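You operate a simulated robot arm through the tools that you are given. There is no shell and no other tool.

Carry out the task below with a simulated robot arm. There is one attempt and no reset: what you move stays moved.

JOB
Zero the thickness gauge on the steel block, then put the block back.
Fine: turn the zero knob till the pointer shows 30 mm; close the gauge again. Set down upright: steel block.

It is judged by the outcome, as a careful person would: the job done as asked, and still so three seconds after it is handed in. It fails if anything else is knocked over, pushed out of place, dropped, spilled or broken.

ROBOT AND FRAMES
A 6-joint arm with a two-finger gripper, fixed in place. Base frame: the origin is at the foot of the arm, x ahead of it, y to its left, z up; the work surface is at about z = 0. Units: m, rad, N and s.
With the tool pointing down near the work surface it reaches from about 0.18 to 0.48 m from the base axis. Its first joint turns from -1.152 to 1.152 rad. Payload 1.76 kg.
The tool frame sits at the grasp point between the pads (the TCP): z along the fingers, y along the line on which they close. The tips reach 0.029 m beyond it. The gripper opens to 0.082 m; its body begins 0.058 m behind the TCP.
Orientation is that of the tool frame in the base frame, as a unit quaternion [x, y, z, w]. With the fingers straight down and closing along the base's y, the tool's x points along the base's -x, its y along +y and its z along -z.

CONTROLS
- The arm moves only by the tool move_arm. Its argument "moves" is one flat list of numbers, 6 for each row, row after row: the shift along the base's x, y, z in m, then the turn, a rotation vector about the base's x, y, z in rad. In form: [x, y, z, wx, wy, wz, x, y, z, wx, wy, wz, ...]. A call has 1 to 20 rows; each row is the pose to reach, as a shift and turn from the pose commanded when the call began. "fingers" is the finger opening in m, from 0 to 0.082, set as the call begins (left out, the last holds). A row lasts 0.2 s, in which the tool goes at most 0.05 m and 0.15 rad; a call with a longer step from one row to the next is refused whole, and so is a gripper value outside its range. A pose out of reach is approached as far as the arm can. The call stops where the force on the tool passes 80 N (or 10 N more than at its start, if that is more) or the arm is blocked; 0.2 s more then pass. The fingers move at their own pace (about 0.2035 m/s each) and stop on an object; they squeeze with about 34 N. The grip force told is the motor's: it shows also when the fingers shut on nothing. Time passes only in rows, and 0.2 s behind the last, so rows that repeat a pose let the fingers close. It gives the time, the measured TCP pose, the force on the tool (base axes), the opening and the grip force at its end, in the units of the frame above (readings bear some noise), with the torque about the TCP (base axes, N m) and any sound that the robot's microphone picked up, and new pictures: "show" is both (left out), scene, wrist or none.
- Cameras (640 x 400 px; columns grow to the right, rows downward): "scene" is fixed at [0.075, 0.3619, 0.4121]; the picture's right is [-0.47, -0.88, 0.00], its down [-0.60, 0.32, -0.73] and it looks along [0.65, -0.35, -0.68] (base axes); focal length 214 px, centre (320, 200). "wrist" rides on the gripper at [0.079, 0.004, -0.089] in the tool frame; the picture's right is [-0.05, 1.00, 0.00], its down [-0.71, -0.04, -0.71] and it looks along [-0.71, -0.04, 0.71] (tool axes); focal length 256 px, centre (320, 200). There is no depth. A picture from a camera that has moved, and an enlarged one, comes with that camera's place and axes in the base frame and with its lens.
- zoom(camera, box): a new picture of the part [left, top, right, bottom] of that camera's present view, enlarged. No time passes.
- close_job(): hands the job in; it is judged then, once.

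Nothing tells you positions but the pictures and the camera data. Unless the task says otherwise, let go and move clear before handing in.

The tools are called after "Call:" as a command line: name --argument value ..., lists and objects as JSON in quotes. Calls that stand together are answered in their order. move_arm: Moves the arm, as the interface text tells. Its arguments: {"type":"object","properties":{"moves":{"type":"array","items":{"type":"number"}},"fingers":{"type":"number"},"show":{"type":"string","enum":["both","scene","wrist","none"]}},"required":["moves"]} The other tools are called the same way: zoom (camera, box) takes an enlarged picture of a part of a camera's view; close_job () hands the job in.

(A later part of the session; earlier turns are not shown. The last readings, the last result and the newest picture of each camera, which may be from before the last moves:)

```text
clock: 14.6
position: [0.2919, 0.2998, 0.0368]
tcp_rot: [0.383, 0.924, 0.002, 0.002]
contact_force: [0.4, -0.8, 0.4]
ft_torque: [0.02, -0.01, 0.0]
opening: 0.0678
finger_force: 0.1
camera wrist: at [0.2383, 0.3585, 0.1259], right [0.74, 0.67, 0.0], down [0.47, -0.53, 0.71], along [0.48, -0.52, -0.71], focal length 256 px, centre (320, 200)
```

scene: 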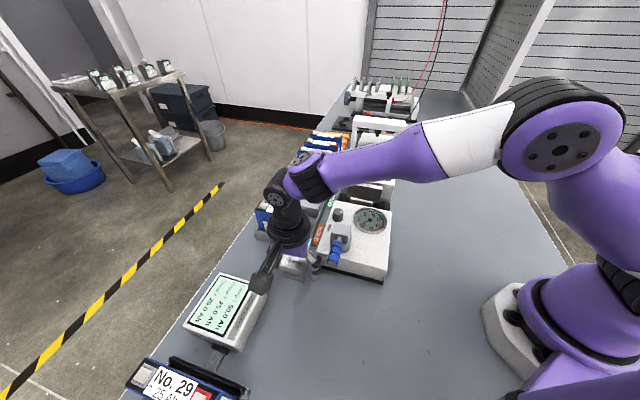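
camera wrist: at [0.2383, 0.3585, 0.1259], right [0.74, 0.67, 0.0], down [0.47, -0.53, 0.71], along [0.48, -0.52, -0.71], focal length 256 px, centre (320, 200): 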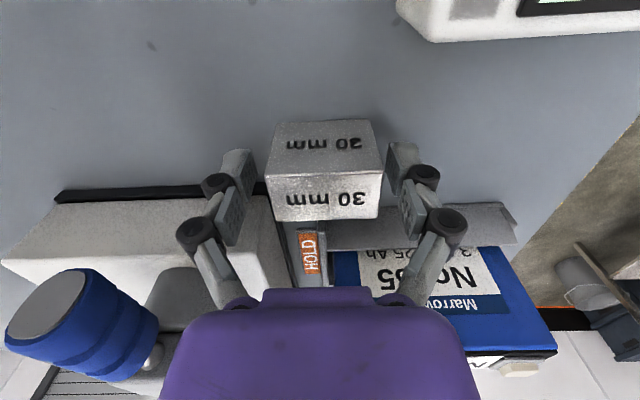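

The block sits centred between the fingers with clearance on both sides. I'll close on its ends.

Call:
move_arm --moves '[0, 0, 0, 0, 0, 0, 0, 0, 0, 0, 0, 0, 0, 0, 0, 0, 0, 0]' --fingers 0.03

```text
clock: 15.4
position: [0.2914, 0.3009, 0.0374]
tcp_rot: [0.383, 0.924, 0.003, 0.003]
contact_force: [3.5, 4.6, 9.9]
ft_torque: [0.23, -0.2, -0.01]
opening: 0.0494
finger_force: 33.8
camera wrist: at [0.2386, 0.3587, 0.1266], right [0.74, 0.67, 0.01], down [0.47, -0.53, 0.71], along [0.48, -0.52, -0.71], focal length 256 px, centre (320, 200)
```

scene: 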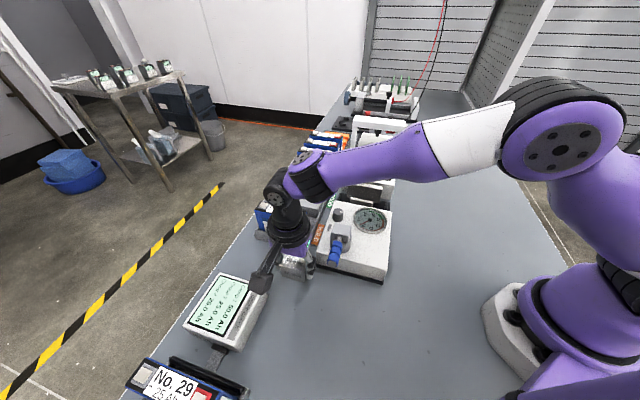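
wrist: 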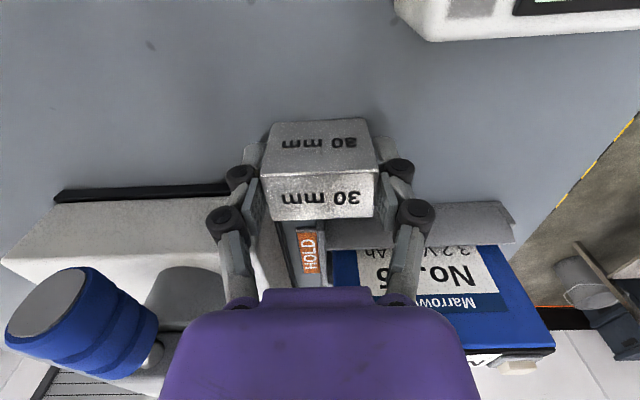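

The block is gripped at 0.049 m opening. It shifted about 2 mm toward the -g1 side while the fingers centred on it, and I'll account for that when I put it back. Next I'll lift it high and carry it to just above the jaw gap, near (0.386, 0.064).

Call:
move_arm --moves '[0, 0, 0.03, 0, 0, 0, 0, 0, 0.07, 0, 0, 0, 0, 0, 0.11, 0, 0, 0, 0, 0, 0.135, 0, 0, 0, 0.0136, -0.0339, 0.135, 0, 0, 0, 0.0272, -0.0678, 0.135, 0, 0, 0, 0.0408, -0.1017, 0.135, 0, 0, 0, 0.0544, -0.1356, 0.135, 0, 0, 0, 0.068, -0.1695, 0.135, 0, 0, 0, 0.0816, -0.2034, 0.135, 0, 0, 0, 0.0953, -0.2372, 0.135, 0, 0, 0]'

```text
clock: 17.8
position: [0.3849, 0.0659, 0.1706]
tcp_rot: [0.383, 0.924, 0.002, 0.001]
contact_force: [0.1, -0.6, -6.0]
ft_torque: [0.04, -0.01, 0.02]
opening: 0.0496
finger_force: 33.7
camera wrist: at [0.333, 0.1243, 0.2611], right [0.74, 0.67, 0.0], down [0.47, -0.53, 0.71], along [0.48, -0.52, -0.71], focal length 256 px, centre (320, 200)
```

scene: 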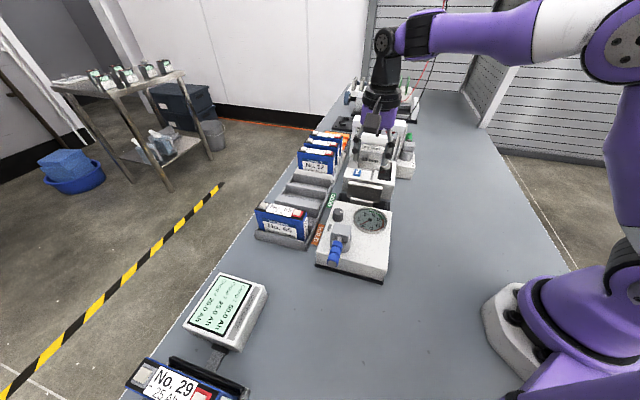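
wrist: 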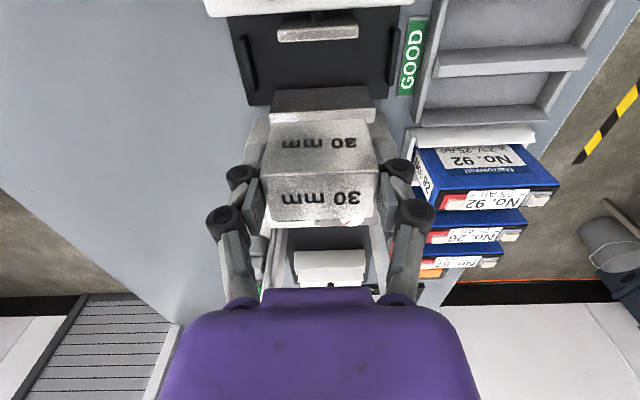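

Call:
zoom --camera "wrist" --box '[200, 0, 440, 150]'

Call:
zoom --camera "wrist" --box '[220, 100, 420, 260]'

```text
2.67 times, centred on (320, 75) of wrist
camera zoom: at [0.333, 0.1243, 0.2611], right [0.74, 0.67, 0.0], down [0.47, -0.53, 0.71], along [0.48, -0.52, -0.71], focal length 683 px, centre (320, 533)
```

zoom: 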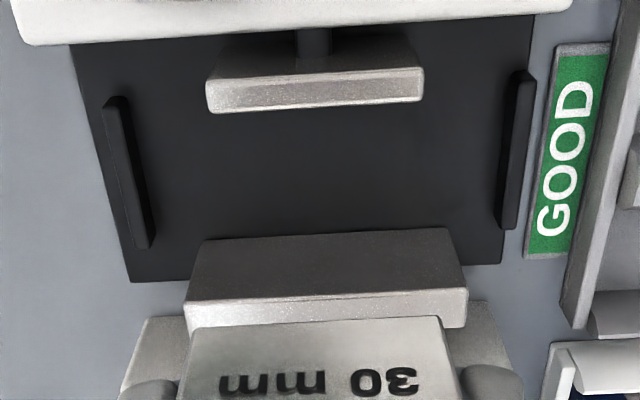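

```text
2.50 times, centred on (320, 180) of wrist
camera zoom: at [0.333, 0.1243, 0.2611], right [0.74, 0.67, 0.0], down [0.47, -0.53, 0.71], along [0.48, -0.52, -0.71], focal length 640 px, centre (320, 250)
```

zoom: 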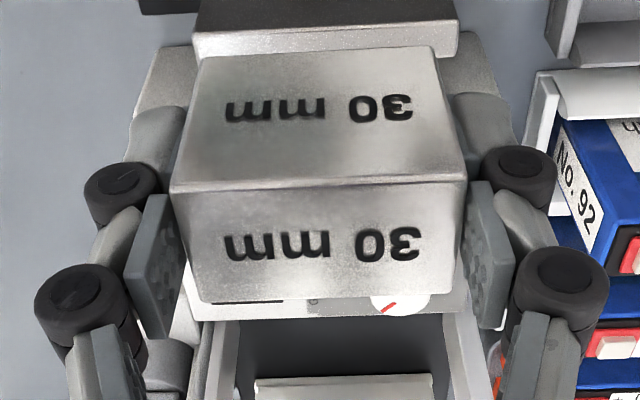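

In the hand camera, the held block's far face lines up within 1–2 mm of the fixed plate. I'll back off 6 mm before lowering, stop just above the gauge floor and look again.

Call:
move_arm --moves '[-0.0042, 0.0042, 0, 0, 0, 0, -0.0042, 0.0042, -0.035, 0, 0, 0, -0.0042, 0.0042, -0.07, 0, 0, 0, -0.0042, 0.0042, -0.095, 0, 0, 0, -0.0042, 0.0042, -0.113, 0, 0, 0]'

```text
clock: 19.0
position: [0.3819, 0.0685, 0.0581]
tcp_rot: [0.383, 0.924, 0.002, 0.0]
contact_force: [0.0, 0.4, -5.0]
ft_torque: [0.01, 0.01, -0.02]
opening: 0.0496
finger_force: 33.6
camera wrist: at [0.3292, 0.1267, 0.1485], right [0.74, 0.67, 0.0], down [0.47, -0.53, 0.71], along [0.47, -0.52, -0.71], focal length 256 px, centre (320, 200)
```

scene: 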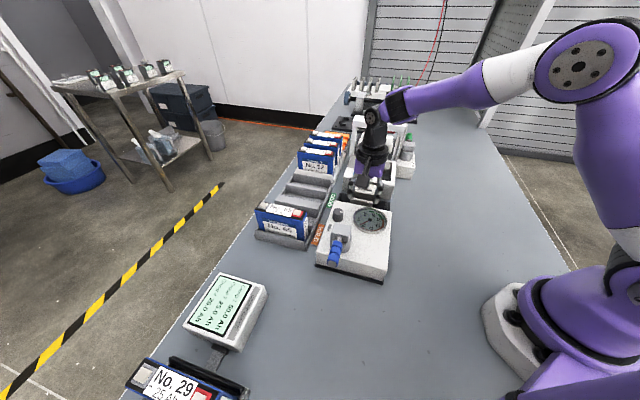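
wrist: 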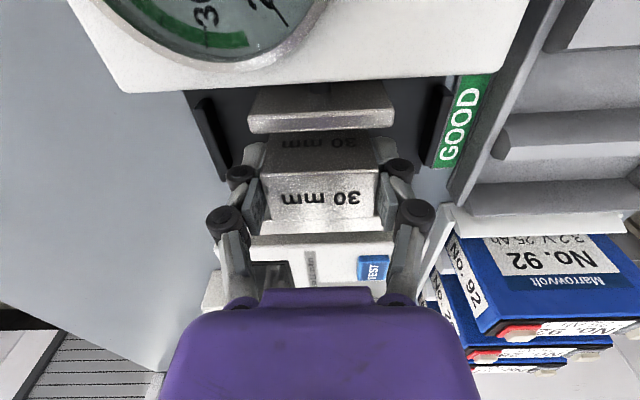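

Call:
zoom --camera "wrist" --box '[180, 70, 460, 270]'

Call:
zoom --camera "scene" --box '[320, 130, 430, 230]'

```text
2.00 times, centred on (320, 170) of wrist
camera zoom: at [0.3292, 0.1267, 0.1485], right [0.74, 0.67, 0.0], down [0.47, -0.53, 0.71], along [0.47, -0.52, -0.71], focal length 512 px, centre (320, 260)
```

zoom: 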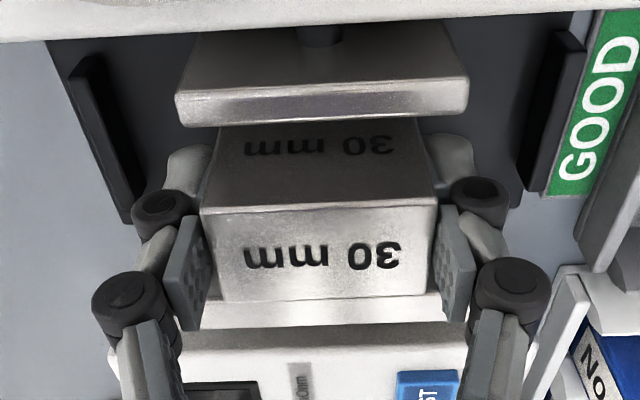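

```text
4.00 times, centred on (375, 180) of scene
camera zoom: at [0.0751, 0.3619, 0.4121], right [-0.47, -0.88, 0.0], down [-0.6, 0.32, -0.73], along [0.65, -0.35, -0.68], focal length 858 px, centre (100, 280)
```

zoom: 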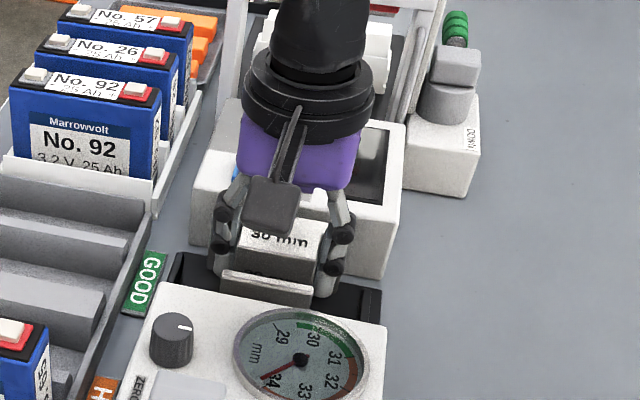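

The block is between the plates with clearance on both sides. I'll move it 4 mm toward the fixed plate and lower it near the floor.

Call:
move_arm --moves '[0.0014, -0.0014, 0, 0, 0, 0, 0.0028, -0.0028, 0, 0, 0, 0, 0.0028, -0.0028, -0.004, 0, 0, 0, 0.0028, -0.0028, -0.008, 0, 0, 0]' --show "wrist"

```text
clock: 20.0
position: [0.385, 0.0664, 0.0514]
tcp_rot: [0.382, 0.924, 0.001, 0.001]
contact_force: [0.1, -0.1, -5.4]
ft_torque: [0.0, 0.06, -0.04]
opening: 0.0495
finger_force: 34.0
camera wrist: at [0.3334, 0.1247, 0.1398], right [0.74, 0.67, 0.0], down [0.47, -0.53, 0.71], along [0.48, -0.52, -0.71], focal length 256 px, centre (320, 200)
```

wrist: 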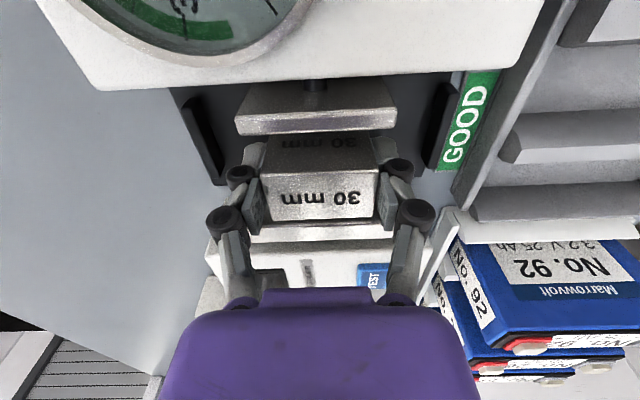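

Call:
move_arm --moves '[0, 0, -0.001, 0, 0, 0, 0, 0, -0.002, 0, 0, 0]' --show "none"

Call:
move_arm --moves '[0, 0, -0.001, 0, 0, 0, 0, 0, -0.002, 0, 0, 0]' --show "none"

```text
clock: 20.6
position: [0.3849, 0.0663, 0.0483]
tcp_rot: [0.382, 0.924, 0.001, 0.0]
contact_force: [0.1, 0.2, -4.9]
ft_torque: [0.01, -0.03, 0.0]
opening: 0.0494
finger_force: 34.4
```

```text
clock: 21.2
position: [0.3865, 0.0657, 0.0469]
tcp_rot: [0.383, 0.924, 0.001, 0.001]
contact_force: [-10.6, -3.9, 23.7]
ft_torque: [-0.1, 0.4, 0.03]
opening: 0.0499
finger_force: 33.6
```

The block has touched the gauge floor at about z = 0.01. I'll ease up 1 mm and open the fingers just enough to release it.

Call:
move_arm --moves '[0, 0, 0.001, 0, 0, 0, 0, 0, 0.001, 0, 0, 0]' --show "none"

Call:
move_arm --moves '[0, 0, 0, 0, 0, 0, 0, 0, 0, 0, 0, 0]' --fingers 0.064 --show "wrist"

```text
clock: 21.8
position: [0.3865, 0.0678, 0.0463]
tcp_rot: [0.382, 0.924, 0.002, 0.001]
contact_force: [-9.4, -5.3, 24.0]
ft_torque: [-0.21, 0.3, -0.04]
opening: 0.0495
finger_force: 34.0
```

```text
clock: 22.4
position: [0.3866, 0.066, 0.0457]
tcp_rot: [0.383, 0.924, 0.002, 0.001]
contact_force: [0.4, 0.8, -0.9]
ft_torque: [-0.01, 0.0, 0.02]
opening: 0.0642
finger_force: 0.1
camera wrist: at [0.3337, 0.125, 0.1355], right [0.74, 0.67, 0.0], down [0.47, -0.53, 0.71], along [0.47, -0.52, -0.71], focal length 256 px, centre (320, 200)
```

wrist: 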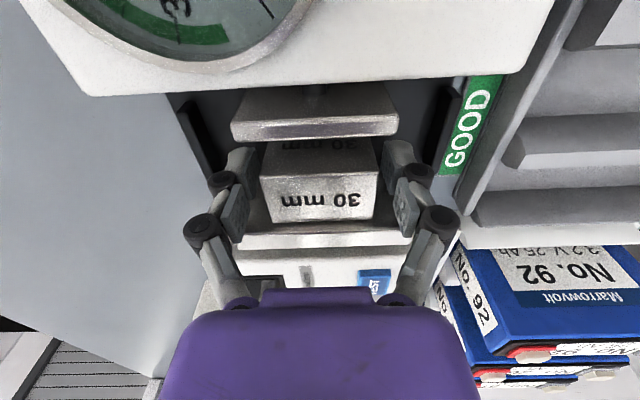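

Call:
zoom --camera "wrist" --box '[180, 70, 460, 270]'

```text
2.00 times, centred on (320, 170) of wrist
camera zoom: at [0.3337, 0.125, 0.1355], right [0.74, 0.67, 0.0], down [0.47, -0.53, 0.71], along [0.47, -0.52, -0.71], focal length 512 px, centre (320, 260)
```

zoom: 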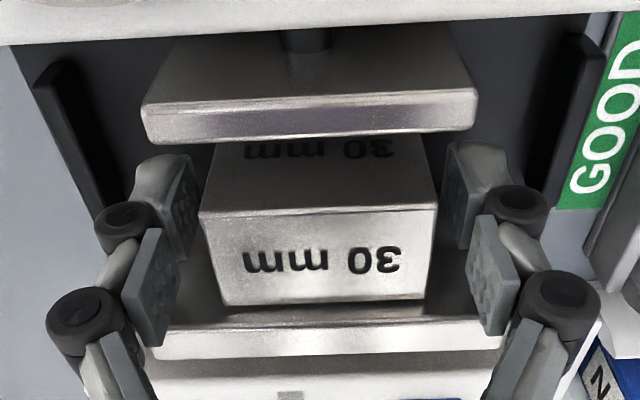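

The block stands free between the plates. I'll lift straight up and check it from above.

Call:
move_arm --moves '[0, 0, 0.02, 0, 0, 0, 0, 0, 0.05, 0, 0, 0, 0, 0, 0.09, 0, 0, 0, 0, 0, 0.13, 0, 0, 0, -0.02, 0.02, 0.15, 0, 0, 0, -0.04, 0.04, 0.15, 0, 0, 0]'

```text
clock: 23.8
position: [0.3447, 0.1054, 0.1993]
tcp_rot: [0.383, 0.924, 0.001, 0.001]
contact_force: [0.2, -0.6, -0.5]
ft_torque: [0.05, 0.02, -0.03]
opening: 0.064
finger_force: 0.0
camera wrist: at [0.2921, 0.1638, 0.2887], right [0.74, 0.67, 0.0], down [0.47, -0.53, 0.71], along [0.47, -0.52, -0.71], focal length 256 px, centre (320, 200)
```

scene: 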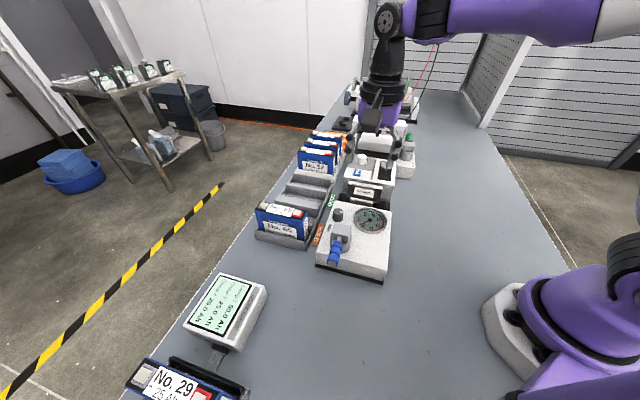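
wrist: 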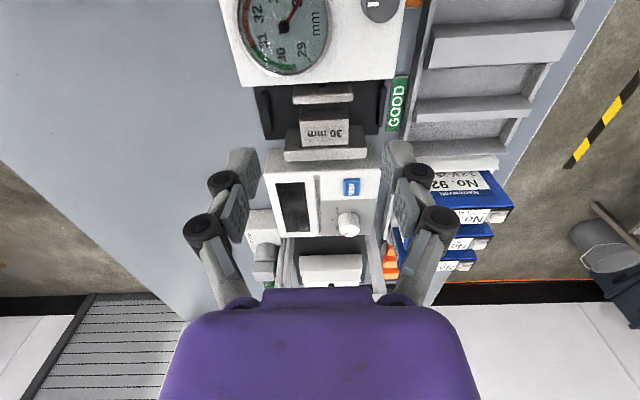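

The block is seated between the jaws and the lever handle lies over the near edge at about (0.2445, 0.2385). I'll go back to straddle the handle and close the gauge onto the block.

Call:
move_arm --moves '[-0.025, 0.0332, 0, 0, 0, 0, -0.05, 0.0664, 0, 0, 0, 0, -0.075, 0.0996, 0, 0, 0, 0, -0.1002, 0.1327, 0, 0, 0, 0, -0.1002, 0.1327, -0.03, 0, 0, 0, -0.1002, 0.1327, -0.06, 0, 0, 0, -0.1002, 0.1327, -0.089, 0, 0, 0]' --fingers 0.06

```text
clock: 25.4
position: [0.2468, 0.2374, 0.1076]
tcp_rot: [0.383, 0.924, 0.001, 0.001]
contact_force: [0.7, 0.6, 0.7]
ft_torque: [0.0, 0.01, -0.01]
opening: 0.0599
finger_force: 0.0
camera wrist: at [0.1942, 0.2965, 0.1973], right [0.74, 0.67, 0.0], down [0.47, -0.53, 0.71], along [0.48, -0.52, -0.71], focal length 256 px, centre (320, 200)
```

scene: 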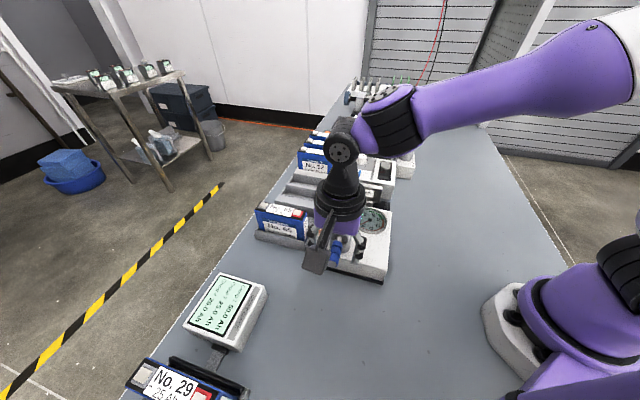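
wrist: 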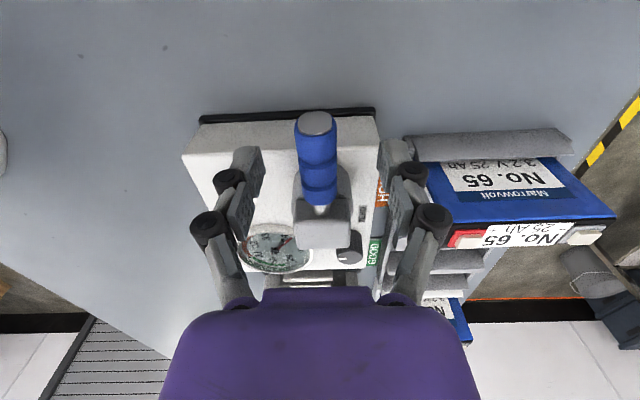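

The fingers straddle the handle again. I'll narrow them and swing the lever back counter-clockwise in stages, watching the force for contact with the block.

Call:
move_arm --moves '[0, 0, 0, 0, 0, 0, -0.0047, -0.0057, 0, 0, 0, 0.149, -0.0085, -0.012, 0, 0, 0, 0.298, -0.0113, -0.0188, 0, 0, 0, 0.447, -0.013, -0.026, 0, 0, 0, 0.596]' --fingers 0.026

```text
clock: 26.6
position: [0.2324, 0.2099, 0.1082]
tcp_rot: [0.093, 0.996, 0.002, 0.001]
contact_force: [-0.4, 0.9, 0.2]
ft_torque: [0.0, 0.0, 0.02]
opening: 0.0263
finger_force: 0.2
camera wrist: at [0.1558, 0.2292, 0.1979], right [0.24, 0.97, 0.0], down [0.69, -0.17, 0.71], along [0.69, -0.17, -0.71], focal length 256 px, centre (320, 200)
```

scene: 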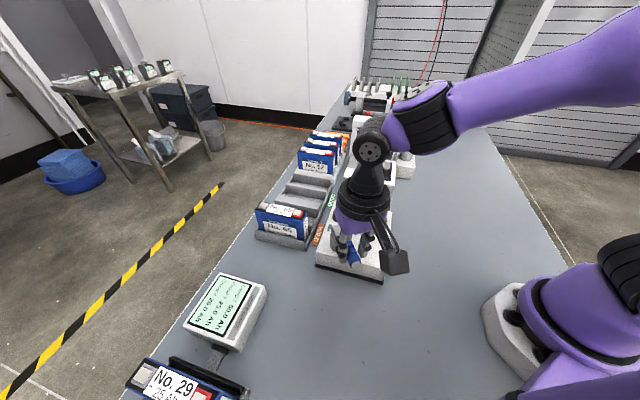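
wrist: 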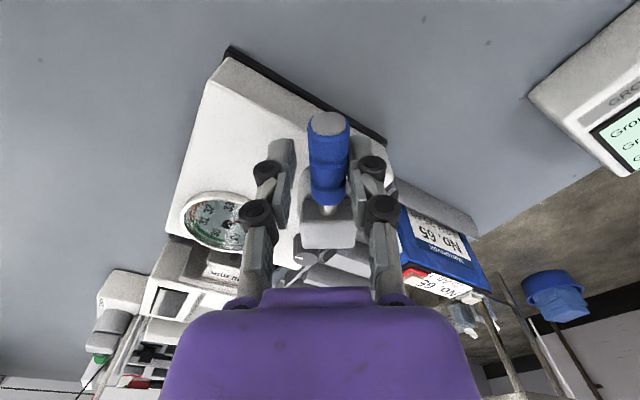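

Call:
zoom --camera "wrist" --box '[140, 170, 290, 310]'

```text
2.86 times, centred on (215, 240) of wrist
camera zoom: at [0.1558, 0.2292, 0.1979], right [0.24, 0.97, 0.0], down [0.69, -0.17, 0.71], along [0.69, -0.17, -0.71], focal length 731 px, centre (620, 86)
```

zoom: 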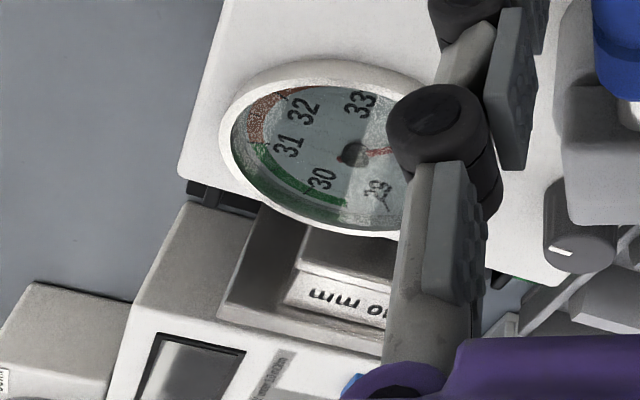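

Call:
move_arm --moves '[-0.0005, -0.0036, 0, 0, 0, 0.075, -0.0007, -0.0073, 0, 0, 0, 0.149, -0.0006, -0.011, 0, 0, 0, 0.223, -0.0002, -0.0147, 0, 0, 0, 0.298]' --show "wrist"

```text
clock: 27.6
position: [0.231, 0.1982, 0.108]
tcp_rot: [-0.055, 0.998, 0.001, 0.001]
contact_force: [-0.5, 0.3, 0.1]
ft_torque: [-0.02, -0.01, 0.02]
opening: 0.0261
finger_force: 0.5
camera wrist: at [0.1529, 0.1919, 0.1979], right [-0.06, 1.0, 0.0], down [0.71, 0.04, 0.71], along [0.71, 0.04, -0.71], focal length 256 px, centre (320, 200)
```

wrist: 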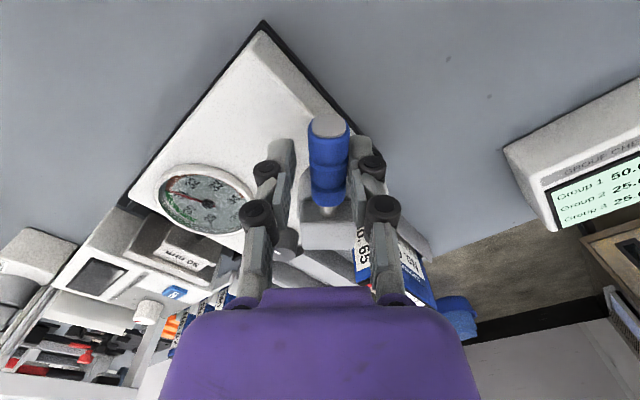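

Call:
zoom --camera "wrist" --box '[120, 150, 260, 290]'

```text
2.86 times, centred on (190, 220) of wrist
camera zoom: at [0.1529, 0.1919, 0.1979], right [-0.06, 1.0, 0.0], down [0.71, 0.04, 0.71], along [0.71, 0.04, -0.71], focal length 731 px, centre (691, 143)
```

zoom: 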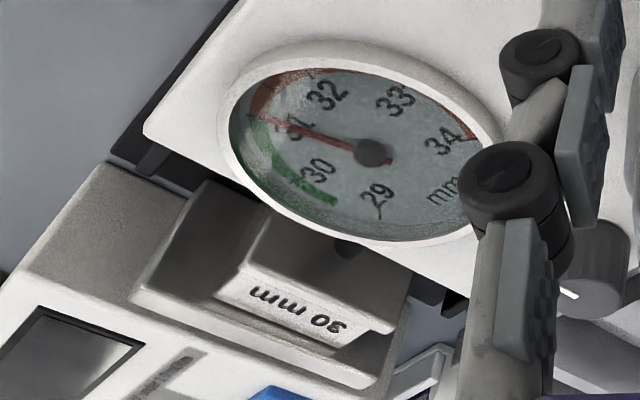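

The pointer is at about 31 and the moving plate is near or on the block. I'll continue gently.

Call:
move_arm --moves '[0.0006, -0.0036, 0, 0, 0, 0.075, 0.0015, -0.0072, 0, 0, 0, 0.149]' --show "wrist"

```text
clock: 28.2
position: [0.2318, 0.1907, 0.1082]
tcp_rot: [-0.129, 0.992, 0.002, 0.0]
contact_force: [-0.6, 0.2, 0.2]
ft_torque: [0.0, 0.02, -0.02]
opening: 0.0264
finger_force: 0.1
camera wrist: at [0.1555, 0.1738, 0.1971], right [-0.2, 0.98, 0.0], down [0.69, 0.14, 0.71], along [0.69, 0.15, -0.71], focal length 256 px, centre (320, 200)
```

wrist: 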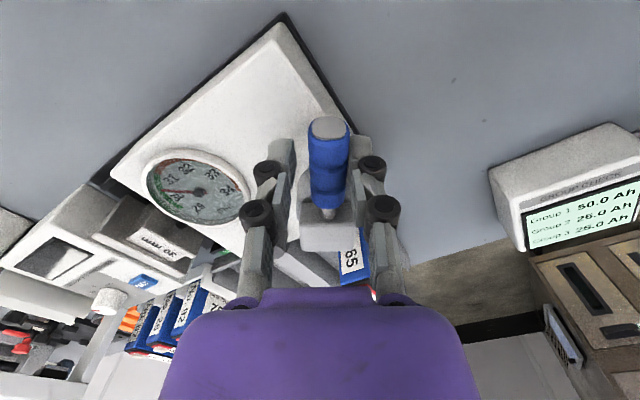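

Call:
zoom --camera "wrist" --box '[110, 140, 260, 290]'

```text
2.67 times, centred on (185, 215) of wrist
camera zoom: at [0.1555, 0.1738, 0.1971], right [-0.2, 0.98, 0.0], down [0.69, 0.14, 0.71], along [0.69, 0.15, -0.71], focal length 683 px, centre (680, 160)
```

zoom: 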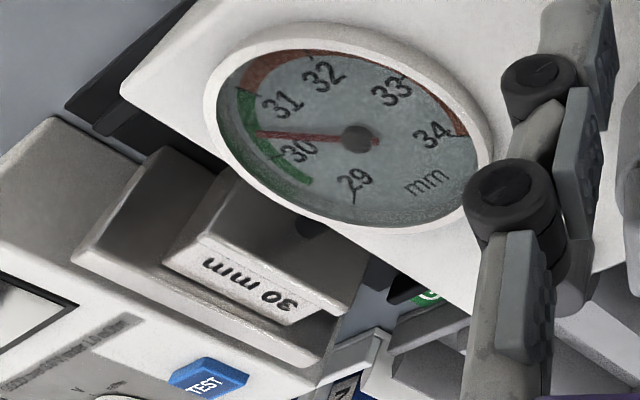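

Call:
move_arm --moves '[0.0012, -0.0035, 0, 0, 0, 0.075, 0.0026, -0.0069, 0, 0, 0, 0.149]' --show "wrist"

```text
clock: 28.8
position: [0.2348, 0.1848, 0.1081]
tcp_rot: [-0.202, 0.979, 0.002, 0.001]
contact_force: [-1.1, 0.2, 0.2]
ft_torque: [0.01, 0.03, -0.01]
opening: 0.0262
finger_force: 0.3
camera wrist: at [0.1607, 0.156, 0.1976], right [-0.35, 0.94, 0.0], down [0.66, 0.24, 0.71], along [0.66, 0.25, -0.71], focal length 256 px, centre (320, 200)
```

wrist: 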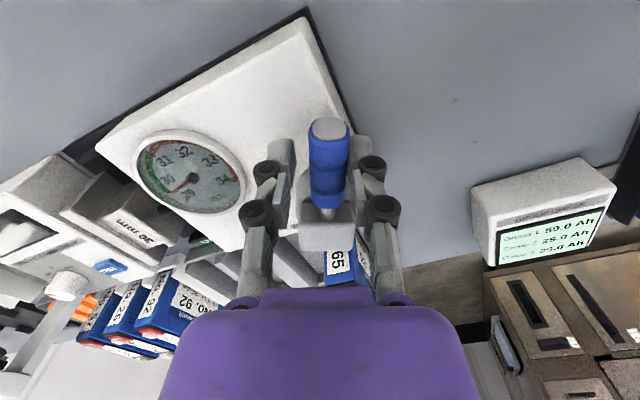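

Call:
zoom --camera "wrist" --box '[60, 120, 260, 290]'

```text
2.35 times, centred on (160, 205) of wrist
camera zoom: at [0.1607, 0.156, 0.1976], right [-0.35, 0.94, 0.0], down [0.66, 0.24, 0.71], along [0.66, 0.25, -0.71], focal length 602 px, centre (696, 188)
```

zoom: 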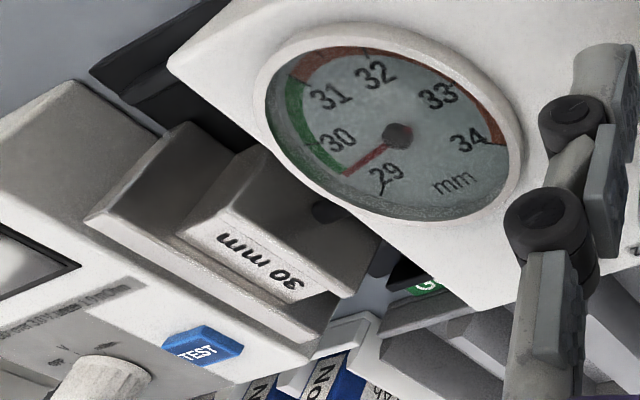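

Call:
move_arm --moves '[0.0017, -0.0033, 0, 0, 0, 0.075, 0.0036, -0.0064, 0, 0, 0, 0.149]' --show "wrist"

```text
clock: 29.4
position: [0.238, 0.177, 0.1078]
tcp_rot: [-0.276, 0.961, 0.002, 0.001]
contact_force: [-0.3, 0.8, 0.4]
ft_torque: [0.01, 0.01, -0.02]
opening: 0.0261
finger_force: 0.4
camera wrist: at [0.1691, 0.138, 0.1977], right [-0.48, 0.88, 0.0], down [0.62, 0.34, 0.71], along [0.62, 0.34, -0.71], focal length 256 px, centre (320, 200)
```

wrist: 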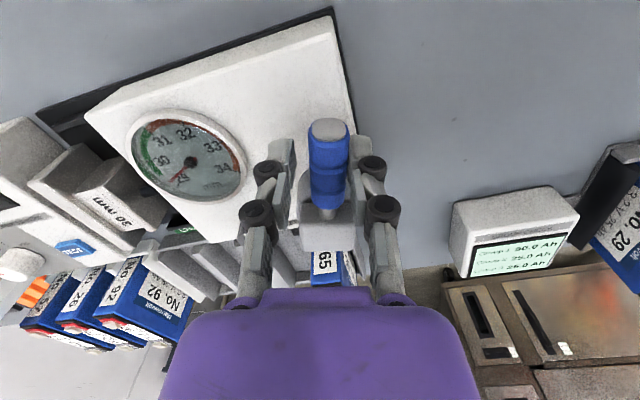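

Call:
zoom --camera "wrist" --box '[20, 100, 260, 280]'

```text
2.22 times, centred on (140, 190) of wrist
camera zoom: at [0.1691, 0.138, 0.1977], right [-0.48, 0.88, 0.0], down [0.62, 0.34, 0.71], along [0.62, 0.34, -0.71], focal length 569 px, centre (720, 222)
```

zoom: 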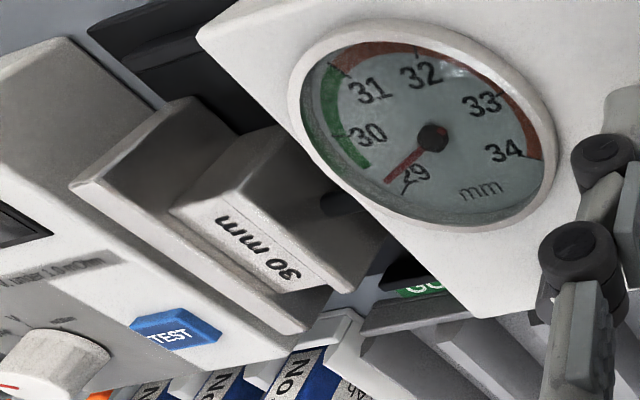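

Call:
move_arm --moves '[0.0022, -0.0029, 0, 0, 0, 0.075, 0.0045, -0.0058, 0, 0, 0, 0.149]' --show "none"

Call:
move_arm --moves '[0.0026, -0.0025, 0, 0, 0, 0.075]' --show "wrist"

```text
clock: 30.0
position: [0.2429, 0.1716, 0.1074]
tcp_rot: [-0.345, 0.938, 0.002, 0.0]
contact_force: [0.1, -0.4, -0.4]
ft_torque: [-0.03, -0.01, -0.03]
opening: 0.0259
finger_force: 0.0
```

```text
clock: 30.4
position: [0.2466, 0.1691, 0.1089]
tcp_rot: [-0.38, 0.925, 0.002, 0.0]
contact_force: [0.7, -0.7, -0.2]
ft_torque: [0.01, -0.03, -0.02]
opening: 0.0261
finger_force: 0.3
camera wrist: at [0.1871, 0.115, 0.1975], right [-0.67, 0.75, 0.0], down [0.53, 0.47, 0.71], along [0.53, 0.47, -0.71], focal length 256 px, centre (320, 200)
```

wrist: 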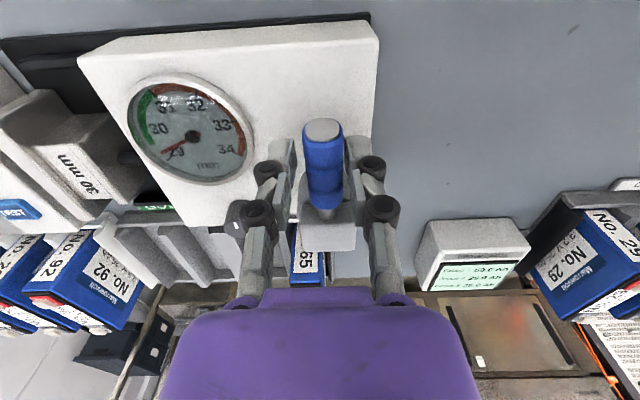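

Call:
zoom --camera "wrist" --box '[0, 60, 260, 240]'

Call:
zoom --camera "wrist" --box '[120, 70, 260, 190]'

```text
2.22 times, centred on (130, 150) of wrist
camera zoom: at [0.1871, 0.115, 0.1975], right [-0.67, 0.75, 0.0], down [0.53, 0.47, 0.71], along [0.53, 0.47, -0.71], focal length 569 px, centre (742, 311)
```

zoom: 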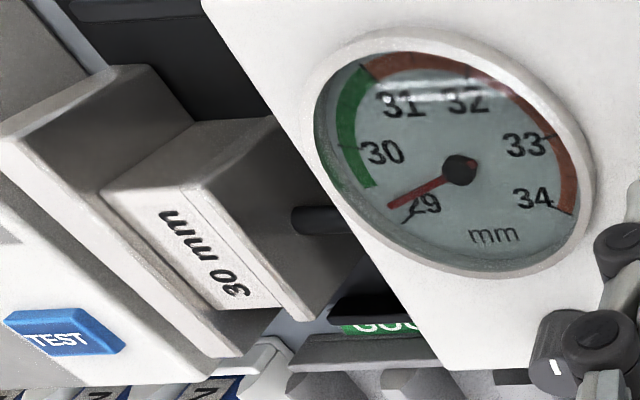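

```text
3.33 times, centred on (190, 130) of wrist
camera zoom: at [0.1871, 0.115, 0.1975], right [-0.67, 0.75, 0.0], down [0.53, 0.47, 0.71], along [0.53, 0.47, -0.71], focal length 853 px, centre (753, 433)
```

zoom: 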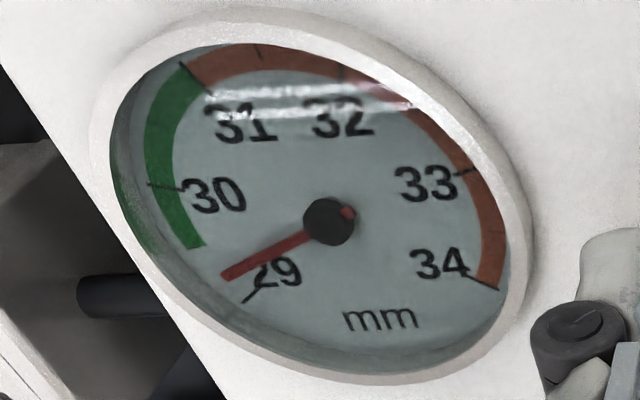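

The pointer has settled at about 29.25, so the plate is clamped on the block. I'll push the lever the last few degrees to its closed position, watching for its stop.

Call:
move_arm --moves '[0.0013, -0.0012, 0, 0, 0, 0.035, 0.0026, -0.0024, 0, 0, 0, 0.07]' --show "wrist"

```text
clock: 31.0
position: [0.2472, 0.1664, 0.108]
tcp_rot: [-0.413, 0.911, 0.002, 0.0]
contact_force: [-1.2, 6.4, -2.7]
ft_torque: [0.12, -0.03, -0.08]
opening: 0.0291
finger_force: 2.0
camera wrist: at [0.1937, 0.1089, 0.1976], right [-0.72, 0.7, 0.0], down [0.49, 0.5, 0.71], along [0.49, 0.51, -0.71], focal length 256 px, centre (320, 200)
```

wrist: 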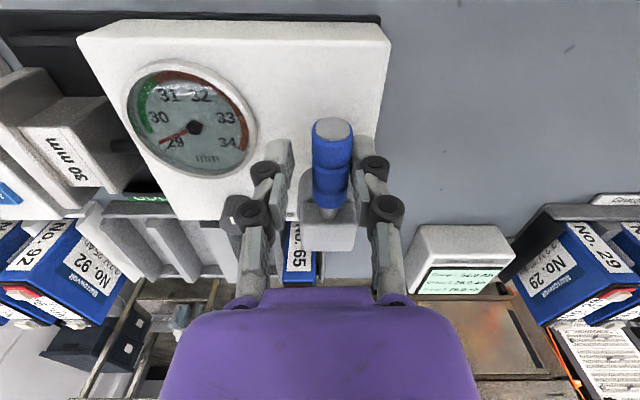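

I felt the closed-end stop at about 6 N. I'll back off, open the fingers and lift to inspect the dial, lever and jaws.

Call:
move_arm --moves '[-0.0026, 0.0024, 0, 0, 0, -0.064, -0.0026, 0.0024, 0, 0, 0, -0.064, -0.0026, 0.0024, 0.04, 0, 0, -0.064, -0.0026, 0.0024, 0.085, 0, 0, -0.064, -0.0026, 0.0024, 0.12, 0, 0, -0.064]' --fingers 0.06

```text
clock: 32.2
position: [0.2462, 0.1708, 0.2299]
tcp_rot: [-0.383, 0.924, 0.002, 0.001]
contact_force: [-0.2, 0.5, -0.2]
ft_torque: [0.0, -0.02, -0.02]
opening: 0.0599
finger_force: 0.0
camera wrist: at [0.1875, 0.118, 0.3195], right [-0.67, 0.74, 0.0], down [0.53, 0.47, 0.71], along [0.52, 0.47, -0.71], focal length 256 px, centre (320, 200)
```

scene: 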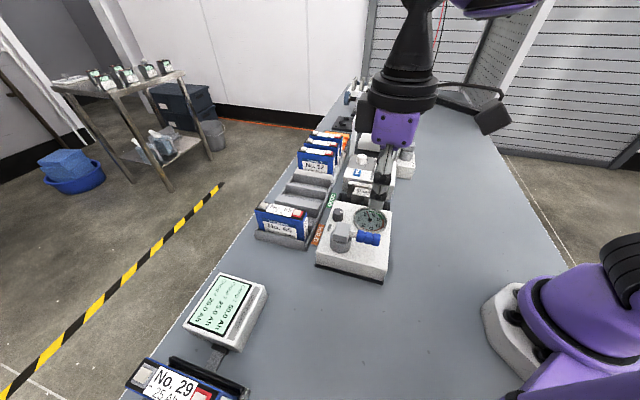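
wrist: 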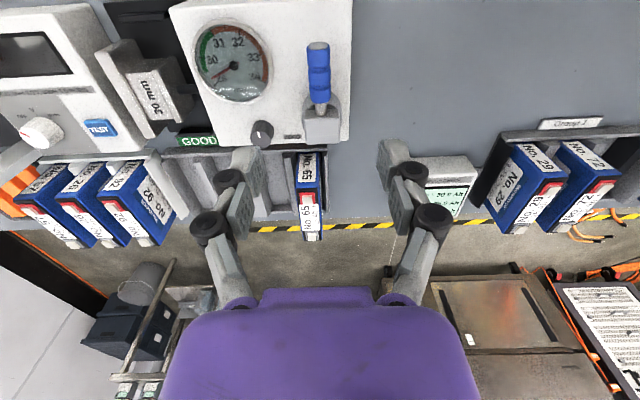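

Call:
zoom --camera "wrist" --box '[90, 0, 350, 160]'

Call:
zoom --camera "scene" --box '[315, 180, 405, 270]'

Call:
zoom --camera "wrist" --box '[180, 20, 290, 150]'

```text
2.46 times, centred on (220, 80) of wrist
camera zoom: at [0.1875, 0.118, 0.3195], right [-0.67, 0.74, 0.0], down [0.53, 0.47, 0.71], along [0.52, 0.47, -0.71], focal length 630 px, centre (566, 495)
```

zoom: 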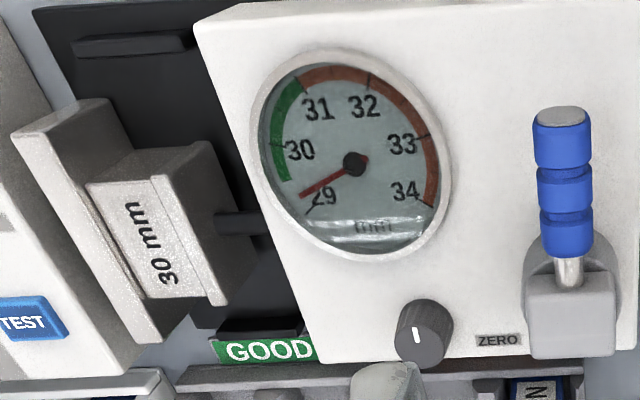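

```text
4.44 times, centred on (360, 225) of scene
camera zoom: at [0.075, 0.3619, 0.4121], right [-0.47, -0.88, 0.0], down [-0.6, 0.32, -0.73], along [0.65, -0.35, -0.68], focal length 953 px, centre (142, 89)
```

zoom: 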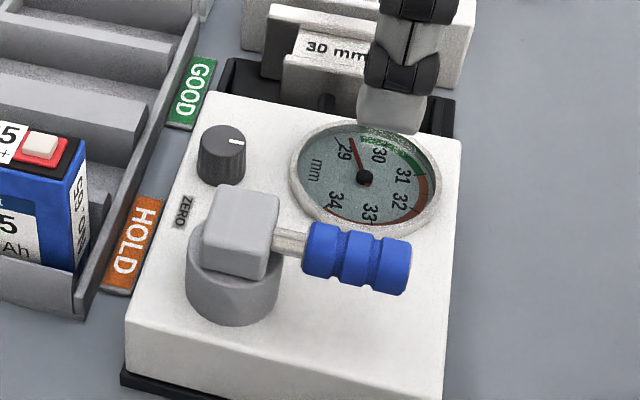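

```text
3.08 times, centred on (235, 85) of wrist
camera zoom: at [0.1875, 0.118, 0.3195], right [-0.67, 0.74, 0.0], down [0.53, 0.47, 0.71], along [0.52, 0.47, -0.71], focal length 788 px, centre (582, 554)
```

zoom: 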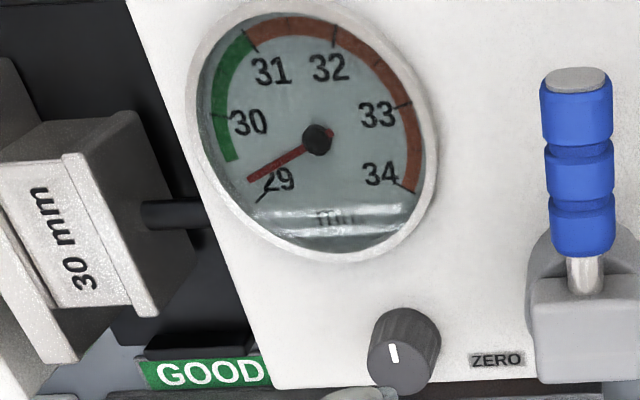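

The block is clamped between the plates, the lever is back in its closed position, and the pointer reads about 29.3. Next is the ZERO knob at about (0.346, 0.168), top near z = 0.07; I'll hover above it with the tool turned so the fingers avoid the dial and hub.

Call:
move_arm --moves '[0.025, 0, -0.01, 0, 0, -0.131, 0.05, 0, -0.02, 0, 0, -0.262, 0.075, -0.0005, -0.035, 0, 0, -0.393, 0.0999, -0.001, -0.05, 0, 0, -0.524]' --fingers 0.045

```text
clock: 33.2
position: [0.3471, 0.1699, 0.1753]
tcp_rot: [-0.13, 0.992, 0.001, 0.001]
contact_force: [0.8, 0.0, -0.8]
ft_torque: [0.02, -0.01, 0.0]
opening: 0.0449
finger_force: 0.0
camera wrist: at [0.2697, 0.1528, 0.2651], right [-0.21, 0.98, 0.0], down [0.69, 0.14, 0.71], along [0.69, 0.15, -0.71], focal length 256 px, centre (320, 200)
```

scene: 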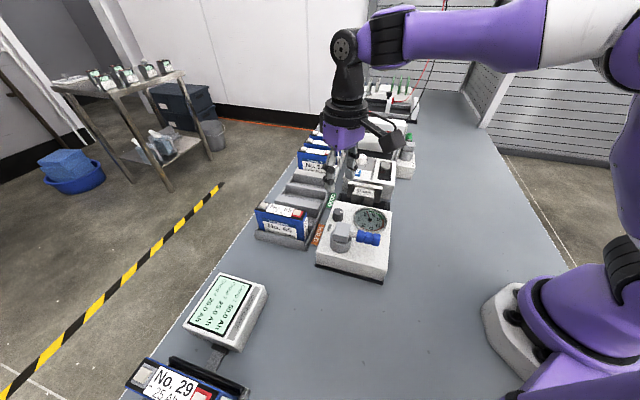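
wrist: 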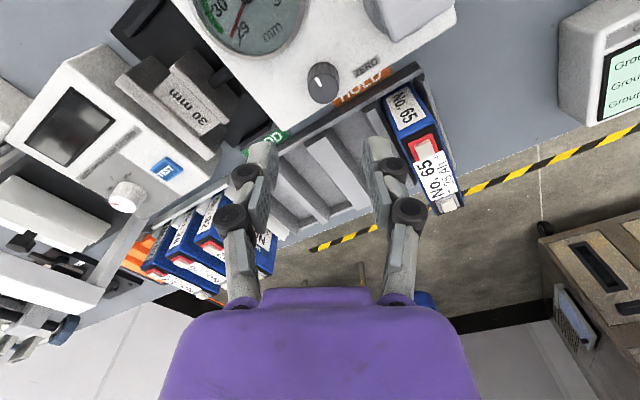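

Call:
zoom --camera "wrist" --box '[180, 0, 460, 180]'

Call:
zoom --camera "wrist" --box '[270, 40, 370, 120]'

Call:
zoom --camera "scene" --box '[310, 150, 410, 250]'

```text
2.22 times, centred on (320, 90) of wrist
camera zoom: at [0.2697, 0.1528, 0.2651], right [-0.21, 0.98, 0.0], down [0.69, 0.14, 0.71], along [0.69, 0.15, -0.71], focal length 569 px, centre (320, 444)
```

zoom: 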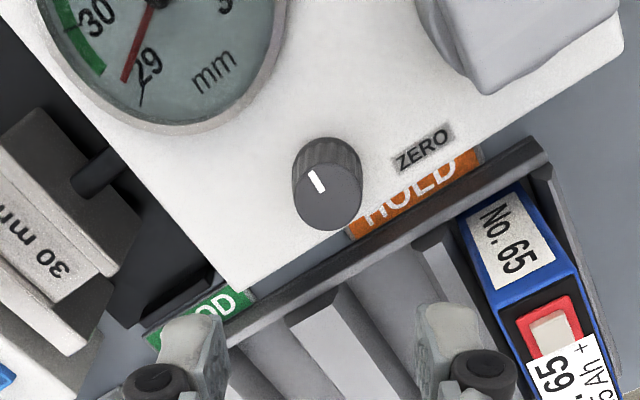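

```text
5.00 times, centred on (320, 80) of wrist
camera zoom: at [0.2697, 0.1528, 0.2651], right [-0.21, 0.98, 0.0], down [0.69, 0.14, 0.71], along [0.69, 0.15, -0.71], focal length 1280 px, centre (320, 800)
```

zoom: 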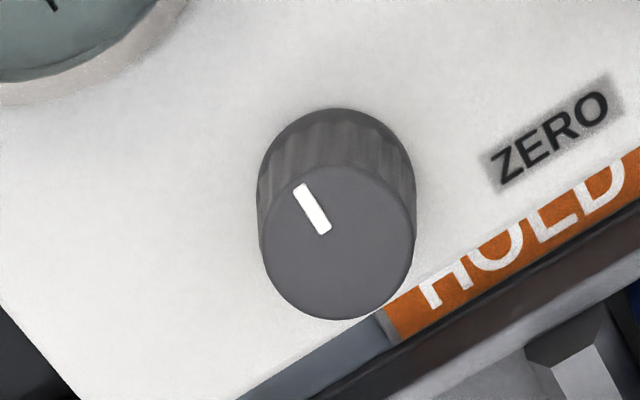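

```text
4.00 times, centred on (360, 200) of scene
camera zoom: at [0.075, 0.3619, 0.4121], right [-0.47, -0.88, 0.0], down [-0.6, 0.32, -0.73], along [0.65, -0.35, -0.68], focal length 858 px, centre (160, 200)
```

zoom: 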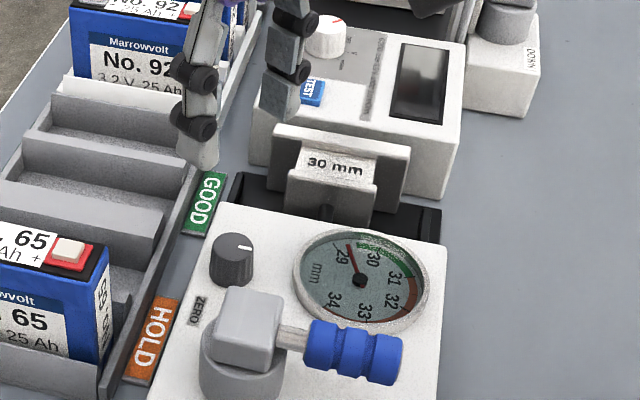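

The knob is about 23 mm across and about 3 mm off the tool axis. I'll correct that, descend halfway and recheck.

Call:
move_arm --moves '[-0.0032, 0.0021, -0.02, 0, 0, 0, -0.0032, 0.0021, -0.05, 0, 0, 0]' --show "wrist"

```text
clock: 33.8
position: [0.3429, 0.1726, 0.1271]
tcp_rot: [-0.131, 0.991, 0.003, 0.001]
contact_force: [-0.3, -0.4, 0.6]
ft_torque: [-0.01, 0.01, -0.02]
opening: 0.0448
finger_force: 0.0
camera wrist: at [0.2675, 0.1546, 0.2163], right [-0.21, 0.98, 0.0], down [0.69, 0.14, 0.71], along [0.69, 0.15, -0.71], focal length 256 px, centre (320, 200)
```

wrist: 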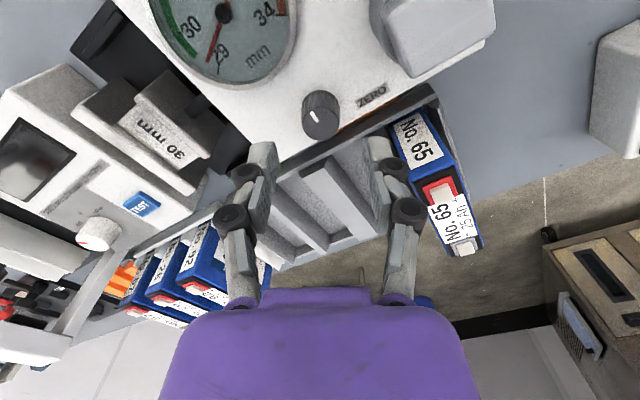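

Call:
zoom --camera "wrist" --box '[270, 70, 370, 160]'

```text
4.44 times, centred on (320, 115) of wrist
camera zoom: at [0.2675, 0.1546, 0.2163], right [-0.21, 0.98, 0.0], down [0.69, 0.14, 0.71], along [0.69, 0.15, -0.71], focal length 1138 px, centre (320, 578)
```

zoom: 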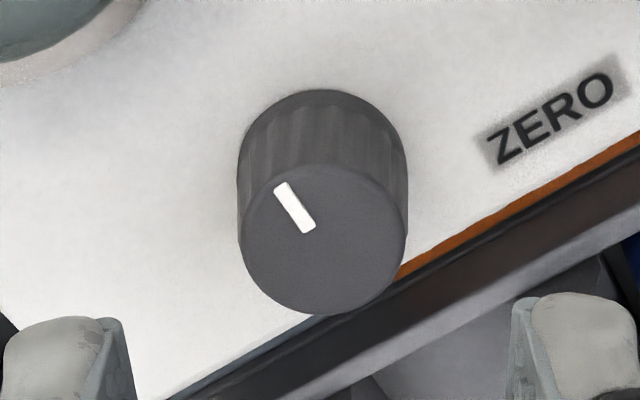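

The knob is now centred under the tool. I'll go down so the fingertips straddle it just above the box top.

Call:
move_arm --moves '[0, 0, -0.015, 0, 0, 0, 0, 0, -0.03, 0, 0, 0, 0, 0, -0.04, 0, 0, 0]'

```text
clock: 34.6
position: [0.3437, 0.171, 0.088]
tcp_rot: [-0.131, 0.991, 0.001, 0.001]
contact_force: [0.5, 0.1, -0.3]
ft_torque: [0.04, 0.01, 0.0]
opening: 0.0452
finger_force: 0.2
camera wrist: at [0.2671, 0.1543, 0.1772], right [-0.21, 0.98, 0.0], down [0.69, 0.14, 0.71], along [0.69, 0.15, -0.71], focal length 256 px, centre (320, 200)
```

scene: 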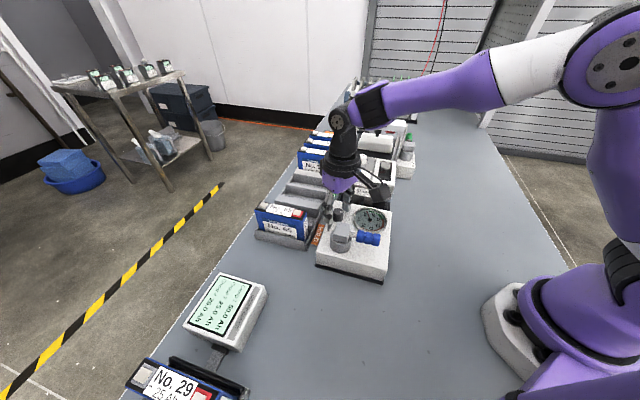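
wrist: 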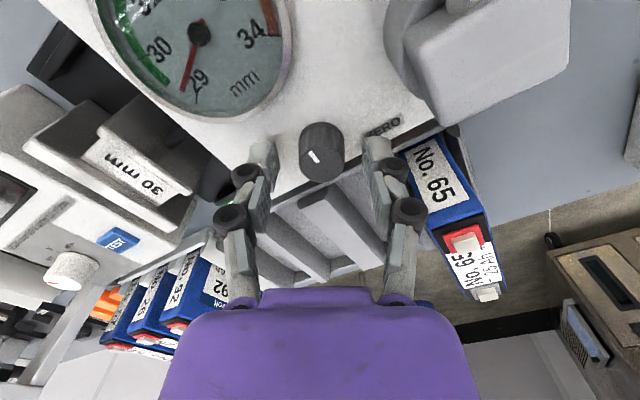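

Call:
zoom --camera "wrist" --box '[220, 90, 440, 240]'

Call:
zoom --camera "scene" --box '[300, 150, 410, 250]'

```text
2.67 times, centred on (330, 165) of wrist
camera zoom: at [0.2671, 0.1543, 0.1772], right [-0.21, 0.98, 0.0], down [0.69, 0.14, 0.71], along [0.69, 0.15, -0.71], focal length 683 px, centre (293, 293)
```

zoom: 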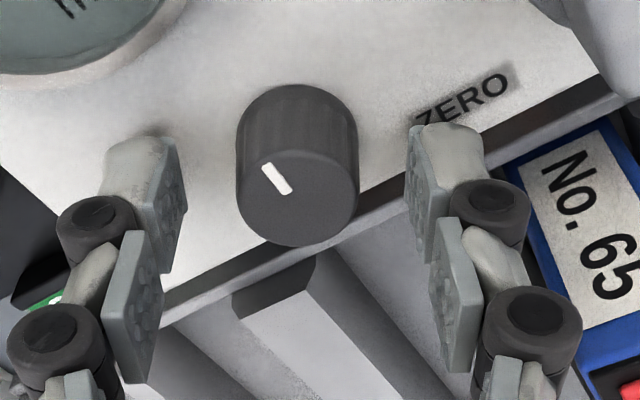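

```text
4.00 times, centred on (355, 200) of scene
camera zoom: at [0.075, 0.3619, 0.4121], right [-0.47, -0.88, 0.0], down [-0.6, 0.32, -0.73], along [0.65, -0.35, -0.68], focal length 858 px, centre (180, 200)
```

zoom: 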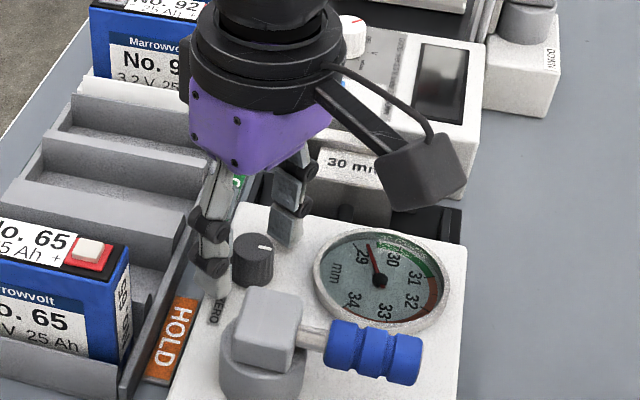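

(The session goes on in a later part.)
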